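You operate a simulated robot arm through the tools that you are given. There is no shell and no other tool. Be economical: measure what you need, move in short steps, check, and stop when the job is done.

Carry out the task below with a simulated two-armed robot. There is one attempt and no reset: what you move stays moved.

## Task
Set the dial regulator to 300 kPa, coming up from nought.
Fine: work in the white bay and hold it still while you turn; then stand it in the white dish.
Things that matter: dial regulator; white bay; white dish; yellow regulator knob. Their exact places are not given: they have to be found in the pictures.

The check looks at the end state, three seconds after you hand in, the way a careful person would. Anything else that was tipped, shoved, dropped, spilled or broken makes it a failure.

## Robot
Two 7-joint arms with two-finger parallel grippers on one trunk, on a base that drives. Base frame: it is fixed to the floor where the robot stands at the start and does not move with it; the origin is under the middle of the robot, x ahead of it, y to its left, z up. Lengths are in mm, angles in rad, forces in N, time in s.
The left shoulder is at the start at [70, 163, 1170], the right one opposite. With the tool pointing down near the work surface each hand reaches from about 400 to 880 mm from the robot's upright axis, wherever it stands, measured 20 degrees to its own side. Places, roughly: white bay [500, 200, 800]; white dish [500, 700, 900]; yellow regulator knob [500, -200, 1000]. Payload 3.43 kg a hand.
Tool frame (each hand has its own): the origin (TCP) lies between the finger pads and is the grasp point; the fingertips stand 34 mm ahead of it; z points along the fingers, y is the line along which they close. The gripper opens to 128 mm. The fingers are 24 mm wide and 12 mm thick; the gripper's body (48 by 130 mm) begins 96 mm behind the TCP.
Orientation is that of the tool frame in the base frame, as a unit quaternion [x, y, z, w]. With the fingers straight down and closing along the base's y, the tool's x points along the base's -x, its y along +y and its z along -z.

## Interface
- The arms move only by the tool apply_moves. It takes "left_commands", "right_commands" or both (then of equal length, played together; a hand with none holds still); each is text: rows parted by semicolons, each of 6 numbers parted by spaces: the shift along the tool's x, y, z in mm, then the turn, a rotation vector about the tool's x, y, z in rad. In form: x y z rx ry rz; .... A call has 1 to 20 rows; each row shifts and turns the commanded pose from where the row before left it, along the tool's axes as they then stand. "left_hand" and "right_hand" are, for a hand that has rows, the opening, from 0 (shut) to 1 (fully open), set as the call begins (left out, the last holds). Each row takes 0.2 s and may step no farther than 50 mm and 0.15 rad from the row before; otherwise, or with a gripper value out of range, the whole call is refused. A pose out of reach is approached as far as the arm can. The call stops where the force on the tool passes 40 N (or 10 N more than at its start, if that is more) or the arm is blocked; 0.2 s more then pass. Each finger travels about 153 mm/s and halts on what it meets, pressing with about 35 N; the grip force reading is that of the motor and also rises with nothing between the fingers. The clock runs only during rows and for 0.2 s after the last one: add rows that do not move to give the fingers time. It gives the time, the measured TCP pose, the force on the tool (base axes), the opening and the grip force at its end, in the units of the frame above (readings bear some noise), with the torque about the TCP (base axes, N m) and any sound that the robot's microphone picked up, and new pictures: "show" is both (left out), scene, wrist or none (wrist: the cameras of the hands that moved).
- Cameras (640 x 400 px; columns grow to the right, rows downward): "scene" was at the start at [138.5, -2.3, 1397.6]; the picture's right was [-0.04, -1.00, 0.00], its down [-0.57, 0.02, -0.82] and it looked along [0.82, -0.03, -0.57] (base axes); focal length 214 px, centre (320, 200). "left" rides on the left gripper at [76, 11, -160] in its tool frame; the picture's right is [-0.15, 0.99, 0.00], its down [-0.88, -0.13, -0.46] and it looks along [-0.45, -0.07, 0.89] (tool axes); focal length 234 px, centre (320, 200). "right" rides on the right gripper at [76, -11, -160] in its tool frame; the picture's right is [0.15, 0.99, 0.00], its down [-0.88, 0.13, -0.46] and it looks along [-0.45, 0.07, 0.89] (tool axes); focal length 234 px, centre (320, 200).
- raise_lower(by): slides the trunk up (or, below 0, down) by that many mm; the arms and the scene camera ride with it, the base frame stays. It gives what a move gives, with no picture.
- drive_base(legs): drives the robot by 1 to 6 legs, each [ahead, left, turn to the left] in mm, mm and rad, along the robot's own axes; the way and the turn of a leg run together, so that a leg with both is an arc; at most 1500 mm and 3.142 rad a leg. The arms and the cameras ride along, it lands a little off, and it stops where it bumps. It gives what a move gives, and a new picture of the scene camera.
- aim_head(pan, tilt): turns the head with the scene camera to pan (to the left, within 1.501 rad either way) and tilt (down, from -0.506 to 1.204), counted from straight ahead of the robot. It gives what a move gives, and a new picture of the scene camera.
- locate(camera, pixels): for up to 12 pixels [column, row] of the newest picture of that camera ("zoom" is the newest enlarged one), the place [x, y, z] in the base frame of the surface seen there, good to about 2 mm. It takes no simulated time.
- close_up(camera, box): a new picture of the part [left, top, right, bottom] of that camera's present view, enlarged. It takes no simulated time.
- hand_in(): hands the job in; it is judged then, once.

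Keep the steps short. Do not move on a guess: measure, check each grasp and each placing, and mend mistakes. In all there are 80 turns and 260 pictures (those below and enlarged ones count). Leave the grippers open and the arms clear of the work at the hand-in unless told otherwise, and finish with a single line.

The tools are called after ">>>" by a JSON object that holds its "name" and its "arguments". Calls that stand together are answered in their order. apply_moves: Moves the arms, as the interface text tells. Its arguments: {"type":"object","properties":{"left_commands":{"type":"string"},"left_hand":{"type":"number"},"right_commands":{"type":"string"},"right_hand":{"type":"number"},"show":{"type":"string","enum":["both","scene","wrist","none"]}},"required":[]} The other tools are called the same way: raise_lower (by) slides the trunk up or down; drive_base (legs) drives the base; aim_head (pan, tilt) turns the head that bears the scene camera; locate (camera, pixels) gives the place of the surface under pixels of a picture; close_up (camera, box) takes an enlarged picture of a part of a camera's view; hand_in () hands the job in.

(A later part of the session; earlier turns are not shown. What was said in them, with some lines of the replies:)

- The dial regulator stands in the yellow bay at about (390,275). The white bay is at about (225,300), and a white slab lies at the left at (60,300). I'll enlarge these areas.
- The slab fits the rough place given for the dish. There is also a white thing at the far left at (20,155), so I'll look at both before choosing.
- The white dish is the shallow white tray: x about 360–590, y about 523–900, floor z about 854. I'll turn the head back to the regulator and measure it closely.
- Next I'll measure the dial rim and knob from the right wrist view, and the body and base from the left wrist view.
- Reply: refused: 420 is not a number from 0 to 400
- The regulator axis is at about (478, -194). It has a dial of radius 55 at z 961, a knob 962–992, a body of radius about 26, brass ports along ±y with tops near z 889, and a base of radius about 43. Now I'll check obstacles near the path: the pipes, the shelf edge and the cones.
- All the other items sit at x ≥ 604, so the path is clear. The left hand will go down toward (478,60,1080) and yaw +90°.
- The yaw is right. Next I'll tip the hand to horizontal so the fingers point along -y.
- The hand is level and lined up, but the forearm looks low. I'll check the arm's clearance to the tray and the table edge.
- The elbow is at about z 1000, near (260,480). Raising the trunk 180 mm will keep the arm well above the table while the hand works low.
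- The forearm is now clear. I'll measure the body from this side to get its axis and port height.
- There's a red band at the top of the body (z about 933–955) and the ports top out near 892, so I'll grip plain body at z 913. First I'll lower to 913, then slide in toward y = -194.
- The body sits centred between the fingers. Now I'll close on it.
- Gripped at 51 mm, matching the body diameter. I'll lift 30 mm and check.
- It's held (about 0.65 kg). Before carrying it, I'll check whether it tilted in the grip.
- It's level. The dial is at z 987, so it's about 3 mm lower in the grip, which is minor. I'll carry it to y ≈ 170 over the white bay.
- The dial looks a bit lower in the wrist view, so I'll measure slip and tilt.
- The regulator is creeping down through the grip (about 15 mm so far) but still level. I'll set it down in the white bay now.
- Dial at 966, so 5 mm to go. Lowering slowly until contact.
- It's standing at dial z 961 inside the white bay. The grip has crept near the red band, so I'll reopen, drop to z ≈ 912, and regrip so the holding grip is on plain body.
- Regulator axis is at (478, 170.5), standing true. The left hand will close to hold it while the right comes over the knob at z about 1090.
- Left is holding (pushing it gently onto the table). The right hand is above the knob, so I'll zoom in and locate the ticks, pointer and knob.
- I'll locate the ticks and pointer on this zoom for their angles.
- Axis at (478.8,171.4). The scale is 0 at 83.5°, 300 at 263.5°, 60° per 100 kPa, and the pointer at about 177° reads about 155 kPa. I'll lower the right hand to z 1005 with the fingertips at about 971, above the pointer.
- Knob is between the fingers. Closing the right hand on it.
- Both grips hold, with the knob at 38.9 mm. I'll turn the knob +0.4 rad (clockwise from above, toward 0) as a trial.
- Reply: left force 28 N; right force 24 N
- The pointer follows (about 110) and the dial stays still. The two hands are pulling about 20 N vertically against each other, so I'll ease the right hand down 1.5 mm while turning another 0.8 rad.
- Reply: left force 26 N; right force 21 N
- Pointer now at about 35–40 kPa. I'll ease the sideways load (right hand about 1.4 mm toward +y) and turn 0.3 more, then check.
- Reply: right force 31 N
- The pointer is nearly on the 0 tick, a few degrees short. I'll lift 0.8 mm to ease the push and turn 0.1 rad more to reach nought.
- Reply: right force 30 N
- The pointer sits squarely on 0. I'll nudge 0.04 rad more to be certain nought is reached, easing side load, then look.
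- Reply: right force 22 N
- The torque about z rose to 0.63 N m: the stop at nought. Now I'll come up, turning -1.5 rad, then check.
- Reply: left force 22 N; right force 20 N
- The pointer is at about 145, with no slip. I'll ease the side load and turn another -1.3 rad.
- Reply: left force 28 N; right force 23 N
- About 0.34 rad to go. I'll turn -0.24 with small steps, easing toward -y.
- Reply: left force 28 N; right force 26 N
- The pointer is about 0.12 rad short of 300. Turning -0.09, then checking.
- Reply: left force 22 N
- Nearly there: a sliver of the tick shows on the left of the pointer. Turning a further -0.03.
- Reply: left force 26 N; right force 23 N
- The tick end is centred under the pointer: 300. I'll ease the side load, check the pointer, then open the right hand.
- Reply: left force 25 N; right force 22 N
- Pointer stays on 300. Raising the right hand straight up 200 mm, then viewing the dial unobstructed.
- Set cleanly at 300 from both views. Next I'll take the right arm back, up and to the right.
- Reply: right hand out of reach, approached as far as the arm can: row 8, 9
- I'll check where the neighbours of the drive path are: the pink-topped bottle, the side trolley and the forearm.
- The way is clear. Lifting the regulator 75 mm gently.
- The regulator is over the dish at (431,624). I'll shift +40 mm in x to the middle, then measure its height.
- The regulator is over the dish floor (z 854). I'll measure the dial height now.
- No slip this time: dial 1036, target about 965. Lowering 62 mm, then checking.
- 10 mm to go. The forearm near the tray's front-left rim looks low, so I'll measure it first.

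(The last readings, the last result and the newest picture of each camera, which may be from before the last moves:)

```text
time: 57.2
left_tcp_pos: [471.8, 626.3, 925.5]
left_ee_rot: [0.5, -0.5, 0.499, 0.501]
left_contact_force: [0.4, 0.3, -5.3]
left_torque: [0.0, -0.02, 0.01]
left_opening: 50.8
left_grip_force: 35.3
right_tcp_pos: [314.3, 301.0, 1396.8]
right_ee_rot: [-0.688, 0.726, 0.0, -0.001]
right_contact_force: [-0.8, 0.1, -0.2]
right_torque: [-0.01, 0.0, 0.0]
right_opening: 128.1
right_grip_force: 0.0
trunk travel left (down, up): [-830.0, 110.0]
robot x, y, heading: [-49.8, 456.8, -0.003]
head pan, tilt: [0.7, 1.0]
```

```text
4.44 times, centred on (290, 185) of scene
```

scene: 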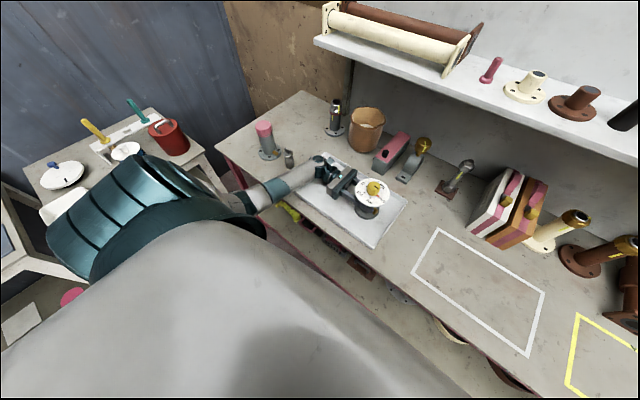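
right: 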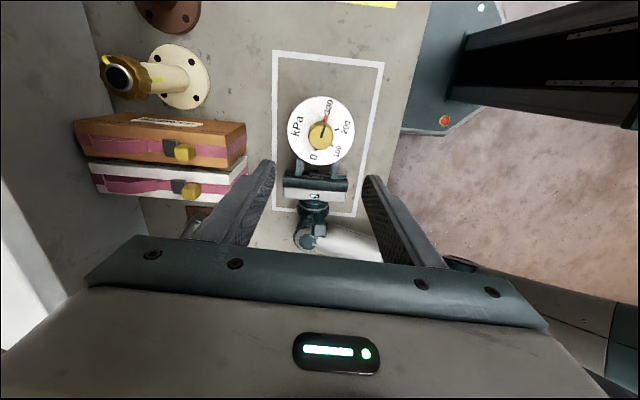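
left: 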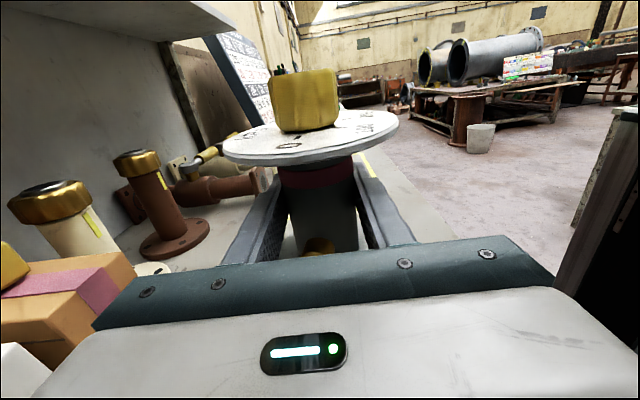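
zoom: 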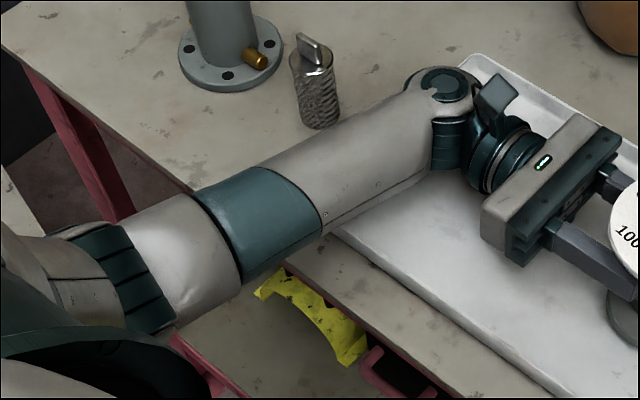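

Clearance under the forearm would be tight. I'll raise the trunk 100 mm and bring the hand back down in its place, so the forearm slopes more steeply.

>>> {"name": "raise_lower", "arguments": {"by": 100}}

>>> {"name": "apply_moves", "arguments": {"left_commands": "-20 0 0 0 0 0;-20 0 0 0 0 0;-20 0 0 0 0 0;-20 0 0 0 0 0;-12 0 0 0 0 0;-6 0 0 0 0 0", "show": "scene"}}

>>> {"name": "close_up", "arguments": {"camera": "scene", "box": [230, 130, 430, 250]}}

```text
time: 58.5
left_tcp_pos: [471.2, 623.7, 1025.5]
left_ee_rot: [-0.499, 0.501, -0.499, -0.501]
left_contact_force: [-0.9, -0.6, -4.8]
left_torque: [-0.02, 0.01, 0.0]
left_opening: 50.6
left_grip_force: 34.5
right_tcp_pos: [314.2, 300.9, 1496.7]
right_ee_rot: [-0.688, 0.726, 0.0, 0.001]
right_contact_force: [-0.9, 0.0, 0.2]
right_torque: [-0.01, -0.01, 0.0]
right_opening: 128.0
right_grip_force: 0.1
trunk travel left (down, up): [-930.0, 10.0]
robot x, y, heading: [-47.8, 456.3, -0.001]
head pan, tilt: [0.7, 1.0]
```

```text
time: 60.0
left_tcp_pos: [472.9, 625.9, 929.3]
left_ee_rot: [0.5, -0.5, 0.501, 0.5]
left_contact_force: [-0.2, 0.2, -5.5]
left_torque: [0.01, 0.01, 0.0]
left_opening: 50.6
left_grip_force: 35.5
right_tcp_pos: [314.0, 301.1, 1498.2]
right_ee_rot: [-0.688, 0.726, 0.0, 0.0]
right_contact_force: [0.2, 0.0, 0.4]
right_torque: [-0.02, 0.01, 0.02]
right_opening: 128.1
right_grip_force: 0.0
trunk travel left (down, up): [-930.0, 10.0]
robot x, y, heading: [-47.3, 454.2, -0.005]
head pan, tilt: [0.7, 1.0]
```

scene: 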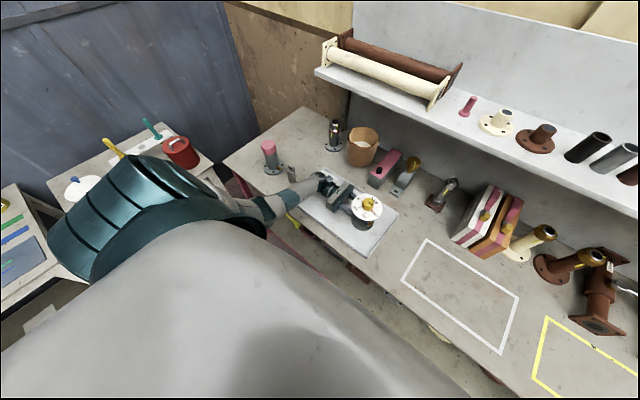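

```text
3.20 times, centred on (330, 190) of scene
```

zoom: 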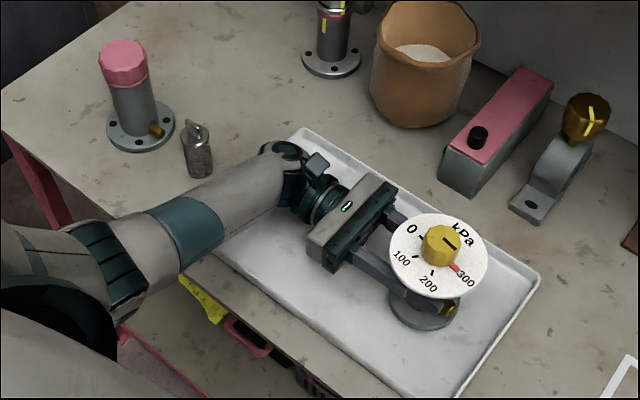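

>>> {"name": "locate", "arguments": {"camera": "zoom", "pixels": [[400, 265], [480, 250], [430, 293], [120, 220], [180, 205], [230, 175], [260, 165], [410, 315], [440, 320], [200, 265]]}}

```text
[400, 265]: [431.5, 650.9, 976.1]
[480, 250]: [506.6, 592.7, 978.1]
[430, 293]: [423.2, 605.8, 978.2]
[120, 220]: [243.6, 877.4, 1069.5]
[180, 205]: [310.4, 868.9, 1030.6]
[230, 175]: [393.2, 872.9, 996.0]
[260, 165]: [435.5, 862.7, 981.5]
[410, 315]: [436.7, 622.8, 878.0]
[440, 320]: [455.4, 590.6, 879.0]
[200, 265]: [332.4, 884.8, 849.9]
```

The forearm is about 40 mm higher now, well clear of the rim. Dial at 977.5, so I'll lower about 12 mm slowly to contact.

>>> {"name": "apply_moves", "arguments": {"left_commands": "-5 0 0 0 0 0;-3 0 0 0 0 0;-2 0 0 0 0 0;-1 0 0 0 0 0;-1 0 0 0 0 0;0 0 0 0 0 0", "show": "scene"}}

>>> {"name": "close_up", "arguments": {"camera": "scene", "box": [310, 170, 420, 250]}}

>>> {"name": "locate", "arguments": {"camera": "scene", "pixels": [[353, 214], [380, 212], [365, 222], [358, 200], [357, 229], [366, 231]]}}

```text
time: 61.4
left_tcp_pos: [471.1, 625.7, 916.8]
left_ee_rot: [-0.499, 0.501, -0.5, -0.5]
left_contact_force: [-2.2, 1.6, 8.5]
left_torque: [0.73, 0.25, 0.1]
left_opening: 50.6
left_grip_force: 35.4
right_tcp_pos: [311.7, 301.6, 1497.5]
right_ee_rot: [-0.688, 0.726, 0.0, 0.0]
right_contact_force: [-0.3, -0.4, 0.4]
right_torque: [0.0, 0.01, 0.01]
right_opening: 128.1
right_grip_force: 0.2
trunk travel left (down, up): [-930.0, 10.0]
robot x, y, heading: [-49.1, 456.1, -0.007]
head pan, tilt: [0.7, 1.0]
```

scene: 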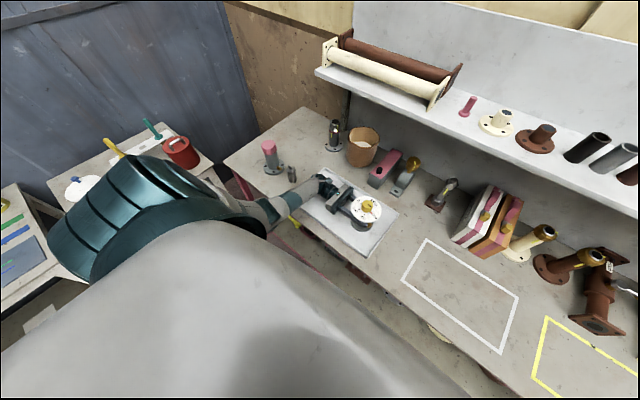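

```text
5.00 times, centred on (365, 210) of scene
```

zoom: 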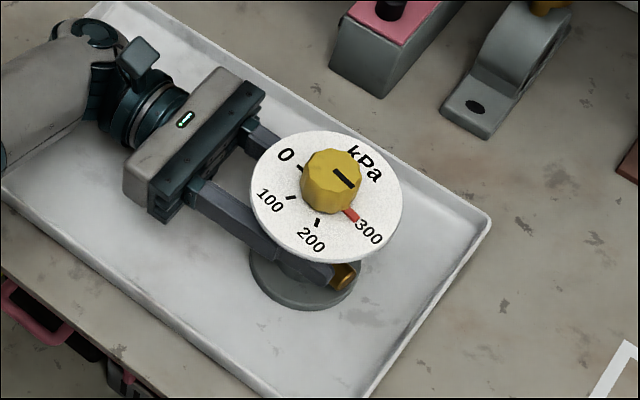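

```text
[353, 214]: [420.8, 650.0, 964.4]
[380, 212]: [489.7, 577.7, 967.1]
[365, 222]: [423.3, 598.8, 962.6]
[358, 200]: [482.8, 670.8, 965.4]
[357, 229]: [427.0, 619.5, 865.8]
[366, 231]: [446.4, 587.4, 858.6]
```

It's standing in the dish: weight is off the hand, dial about 965. Before backing out along +y I'll measure the small knurled weight and bottle behind the wrist.

>>> {"name": "close_up", "arguments": {"camera": "scene", "box": [240, 120, 380, 220]}}

>>> {"name": "locate", "arguments": {"camera": "scene", "pixels": [[292, 178], [291, 168], [293, 172], [297, 176], [326, 180], [322, 177], [318, 190], [332, 181], [270, 150], [280, 168], [310, 183]]}}

```text
4.00 times, centred on (310, 170) of scene
```

zoom: 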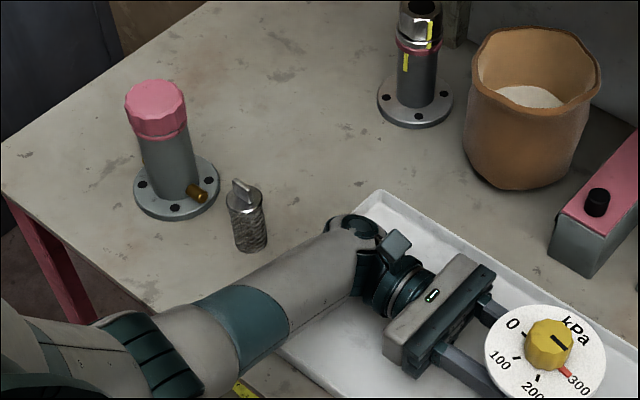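

```text
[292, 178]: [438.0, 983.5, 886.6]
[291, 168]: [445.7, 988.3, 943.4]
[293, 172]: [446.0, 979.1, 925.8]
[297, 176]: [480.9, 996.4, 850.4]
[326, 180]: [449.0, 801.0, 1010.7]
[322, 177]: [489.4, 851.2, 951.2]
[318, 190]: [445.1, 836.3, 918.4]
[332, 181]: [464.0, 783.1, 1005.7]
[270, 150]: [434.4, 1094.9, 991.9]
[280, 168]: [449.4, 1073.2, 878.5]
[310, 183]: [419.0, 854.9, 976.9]
```

The knurled weight's near side is at y about 977, so I can only back out about 66 mm along +y. That puts the fingertips just past the body, and then I'll go sideways in -x under the dial. First I'll open the hand.

>>> {"name": "apply_moves", "arguments": {"left_commands": "0 0 0 0 0 0;0 0 0 0 0 0;0 0 0 0 0 0", "left_hand": 0.65, "show": "wrist"}}

>>> {"name": "close_up", "arguments": {"camera": "scene", "box": [310, 170, 420, 250]}}

>>> {"name": "locate", "arguments": {"camera": "zoom", "pixels": [[255, 200], [398, 200], [310, 258], [330, 138], [320, 180], [270, 295], [330, 305]]}}

```text
time: 62.1
left_tcp_pos: [471.3, 623.7, 915.8]
left_ee_rot: [0.499, -0.501, 0.499, 0.501]
left_contact_force: [0.2, 0.2, 0.3]
left_torque: [0.03, 0.01, 0.01]
left_opening: 83.2
left_grip_force: 0.1
right_tcp_pos: [313.4, 301.3, 1497.2]
right_ee_rot: [-0.688, 0.726, 0.0, -0.001]
right_contact_force: [-0.3, 0.1, -0.5]
right_torque: [0.02, -0.02, 0.0]
right_opening: 128.2
right_grip_force: 0.1
trunk travel left (down, up): [-930.0, 10.0]
robot x, y, heading: [-48.6, 455.7, -0.001]
head pan, tilt: [0.7, 1.0]
```

left: 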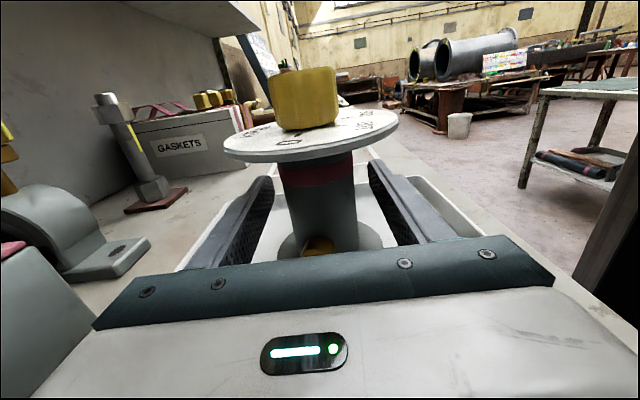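

```text
5.00 times, centred on (365, 210) of scene
```

zoom: 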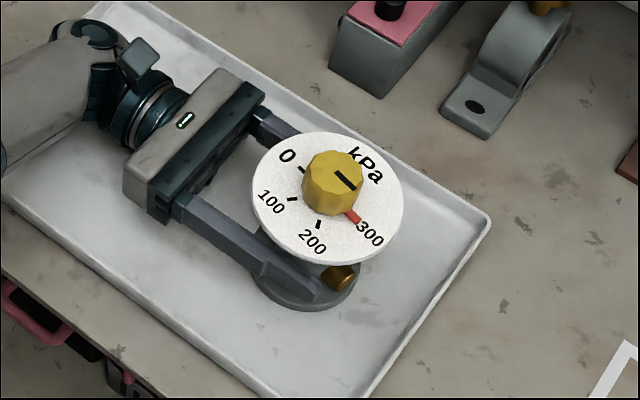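

```text
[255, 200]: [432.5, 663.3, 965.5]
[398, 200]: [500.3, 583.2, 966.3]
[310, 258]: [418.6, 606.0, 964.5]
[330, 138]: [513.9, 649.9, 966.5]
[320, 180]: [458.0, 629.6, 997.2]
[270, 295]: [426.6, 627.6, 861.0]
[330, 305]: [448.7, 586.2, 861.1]
```

It stands free and level (dial 965–966), still at 300. Backing out 68 mm in small steps.

>>> {"name": "apply_moves", "arguments": {"left_commands": "0 0 -17 0 0 0;0 0 -17 0 0 0;0 0 -17 0 0 0;0 0 -17 0 0 0", "show": "both"}}

>>> {"name": "close_up", "arguments": {"camera": "scene", "box": [270, 140, 410, 240]}}

>>> {"name": "locate", "arguments": {"camera": "zoom", "pixels": [[300, 280], [330, 300], [250, 240], [150, 110]]}}

```text
time: 63.1
left_tcp_pos: [471.1, 692.9, 915.5]
left_ee_rot: [0.5, -0.5, 0.5, 0.5]
left_contact_force: [-0.1, 0.0, 0.0]
left_torque: [0.0, 0.01, -0.01]
left_opening: 83.0
left_grip_force: 0.0
right_tcp_pos: [313.6, 301.7, 1497.9]
right_ee_rot: [-0.688, 0.726, -0.001, 0.001]
right_contact_force: [0.3, -0.6, 0.3]
right_torque: [-0.02, -0.01, 0.03]
right_opening: 128.0
right_grip_force: 0.0
trunk travel left (down, up): [-930.0, 10.0]
robot x, y, heading: [-50.2, 455.5, -0.002]
head pan, tilt: [0.7, 1.0]
```

scene: 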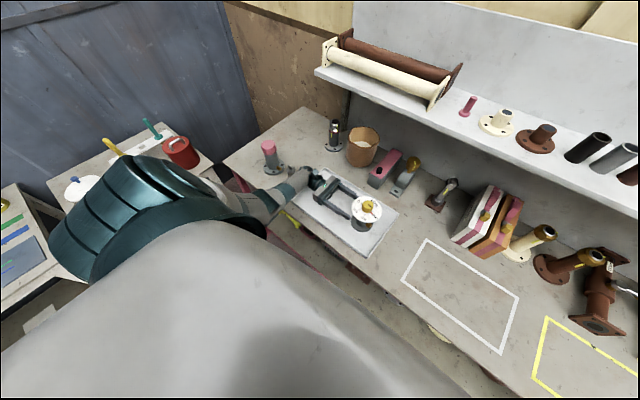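
left: 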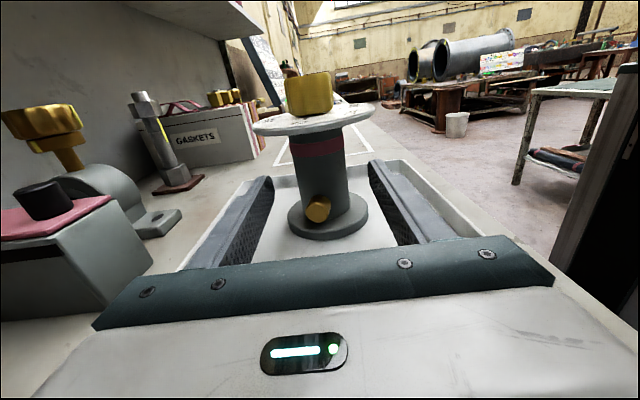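

```text
4.00 times, centred on (340, 190) of scene
```

zoom: 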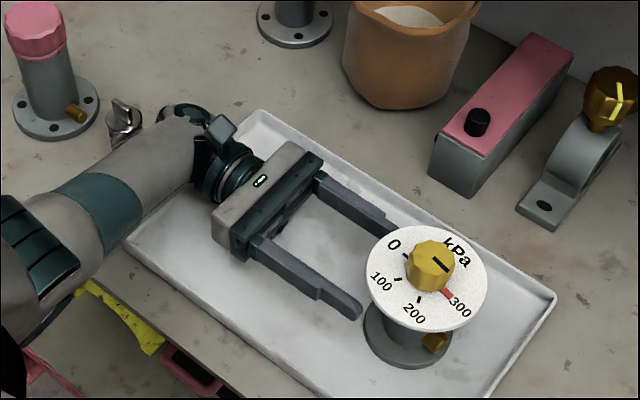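

```text
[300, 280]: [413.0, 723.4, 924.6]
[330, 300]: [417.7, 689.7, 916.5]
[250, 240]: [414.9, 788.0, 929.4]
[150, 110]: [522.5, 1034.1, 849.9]
```

The fingertips are clear of the body. With the hand fully open (128 mm) the fingers lie outside the 110 mm dial, so I can open wide, centre by 5 mm, and lift straight up. That avoids the weight completely.

>>> {"name": "apply_moves", "arguments": {"left_commands": "0 3 0 0 0 0;0 2 0 0 0 0;0 0 0 0 0 0", "left_hand": 1, "show": "wrist"}}

>>> {"name": "close_up", "arguments": {"camera": "scene", "box": [270, 140, 410, 240]}}

```text
time: 64.0
left_tcp_pos: [465.7, 691.7, 915.5]
left_ee_rot: [-0.499, 0.501, -0.499, -0.501]
left_contact_force: [-0.3, 0.2, -0.4]
left_torque: [0.01, -0.02, -0.01]
left_opening: 127.8
left_grip_force: 0.0
right_tcp_pos: [314.8, 300.2, 1496.4]
right_ee_rot: [-0.688, 0.726, 0.001, 0.0]
right_contact_force: [0.5, 0.0, 0.0]
right_torque: [0.01, 0.0, 0.0]
right_opening: 128.0
right_grip_force: 0.1
trunk travel left (down, up): [-930.0, 10.0]
robot x, y, heading: [-47.8, 454.1, -0.006]
head pan, tilt: [0.7, 1.0]
```

left: 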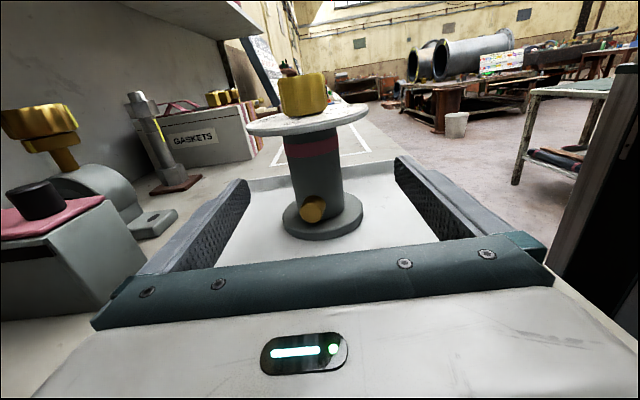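

```text
4.00 times, centred on (340, 190) of scene
```

zoom: 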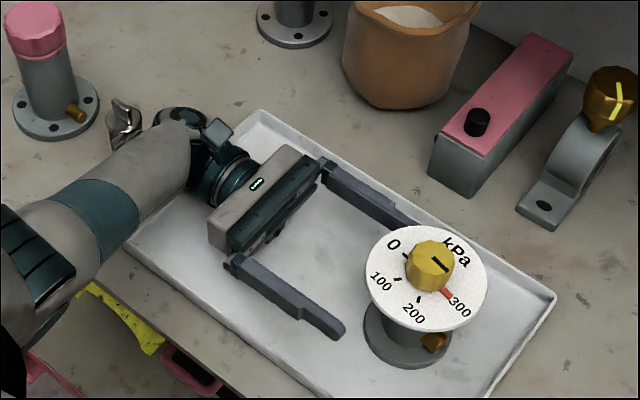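

There's plenty of clearance each side. Lifting straight up.

>>> {"name": "apply_moves", "arguments": {"left_commands": "15 0 0 0 0 0;15 0 0 0 0 0;20 0 0 0 0 0;30 0 0 0 0 0;40 0 0 0 0 0;40 0 0 0 0 0;40 0 0 0 0 0;40 0 0 0 0 0", "show": "both"}}

>>> {"name": "close_up", "arguments": {"camera": "scene", "box": [320, 170, 410, 250]}}

```text
time: 65.8
left_tcp_pos: [465.3, 690.5, 1156.5]
left_ee_rot: [0.499, -0.501, 0.499, 0.502]
left_contact_force: [0.4, 0.0, -0.3]
left_torque: [0.0, -0.02, -0.02]
left_opening: 128.0
left_grip_force: 0.0
right_tcp_pos: [313.5, 300.9, 1497.7]
right_ee_rot: [-0.688, 0.726, 0.001, -0.001]
right_contact_force: [-0.6, 0.6, -0.8]
right_torque: [0.01, -0.03, -0.01]
right_opening: 128.1
right_grip_force: 0.0
trunk travel left (down, up): [-930.0, 10.0]
robot x, y, heading: [-52.9, 456.3, -0.003]
head pan, tilt: [0.7, 1.0]
```

scene: 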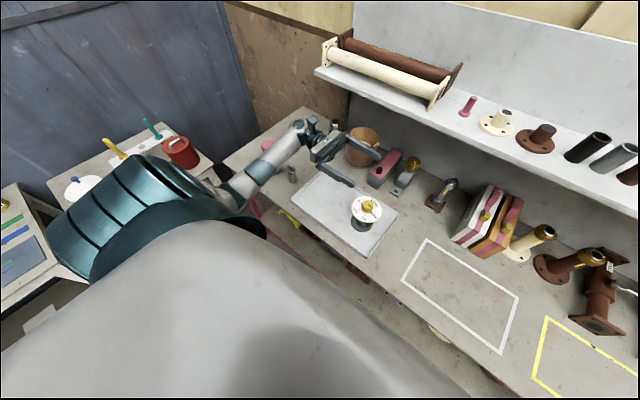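
left: 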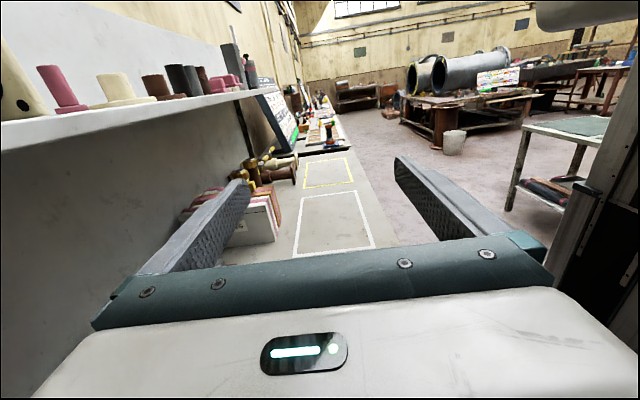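

```text
5.00 times, centred on (365, 210) of scene
```

zoom: 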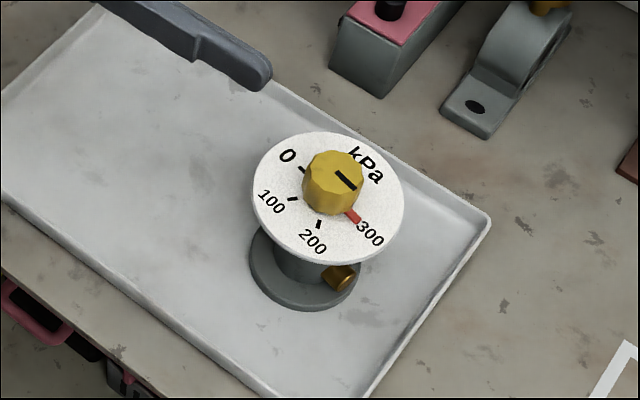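

The regulator stands level in the white dish with the pointer on 300. The knurled weight and the other items are still standing, both hands are open, and the arms are clear. Handing in.

>>> {"name": "hand_in", "arguments": {}}

```text
The job is handed in.
```

The dial regulator was taken to its stop at 0, turned up to 300 kPa while held still in the white bay, and now stands level in the white dish with nothing else disturbed.
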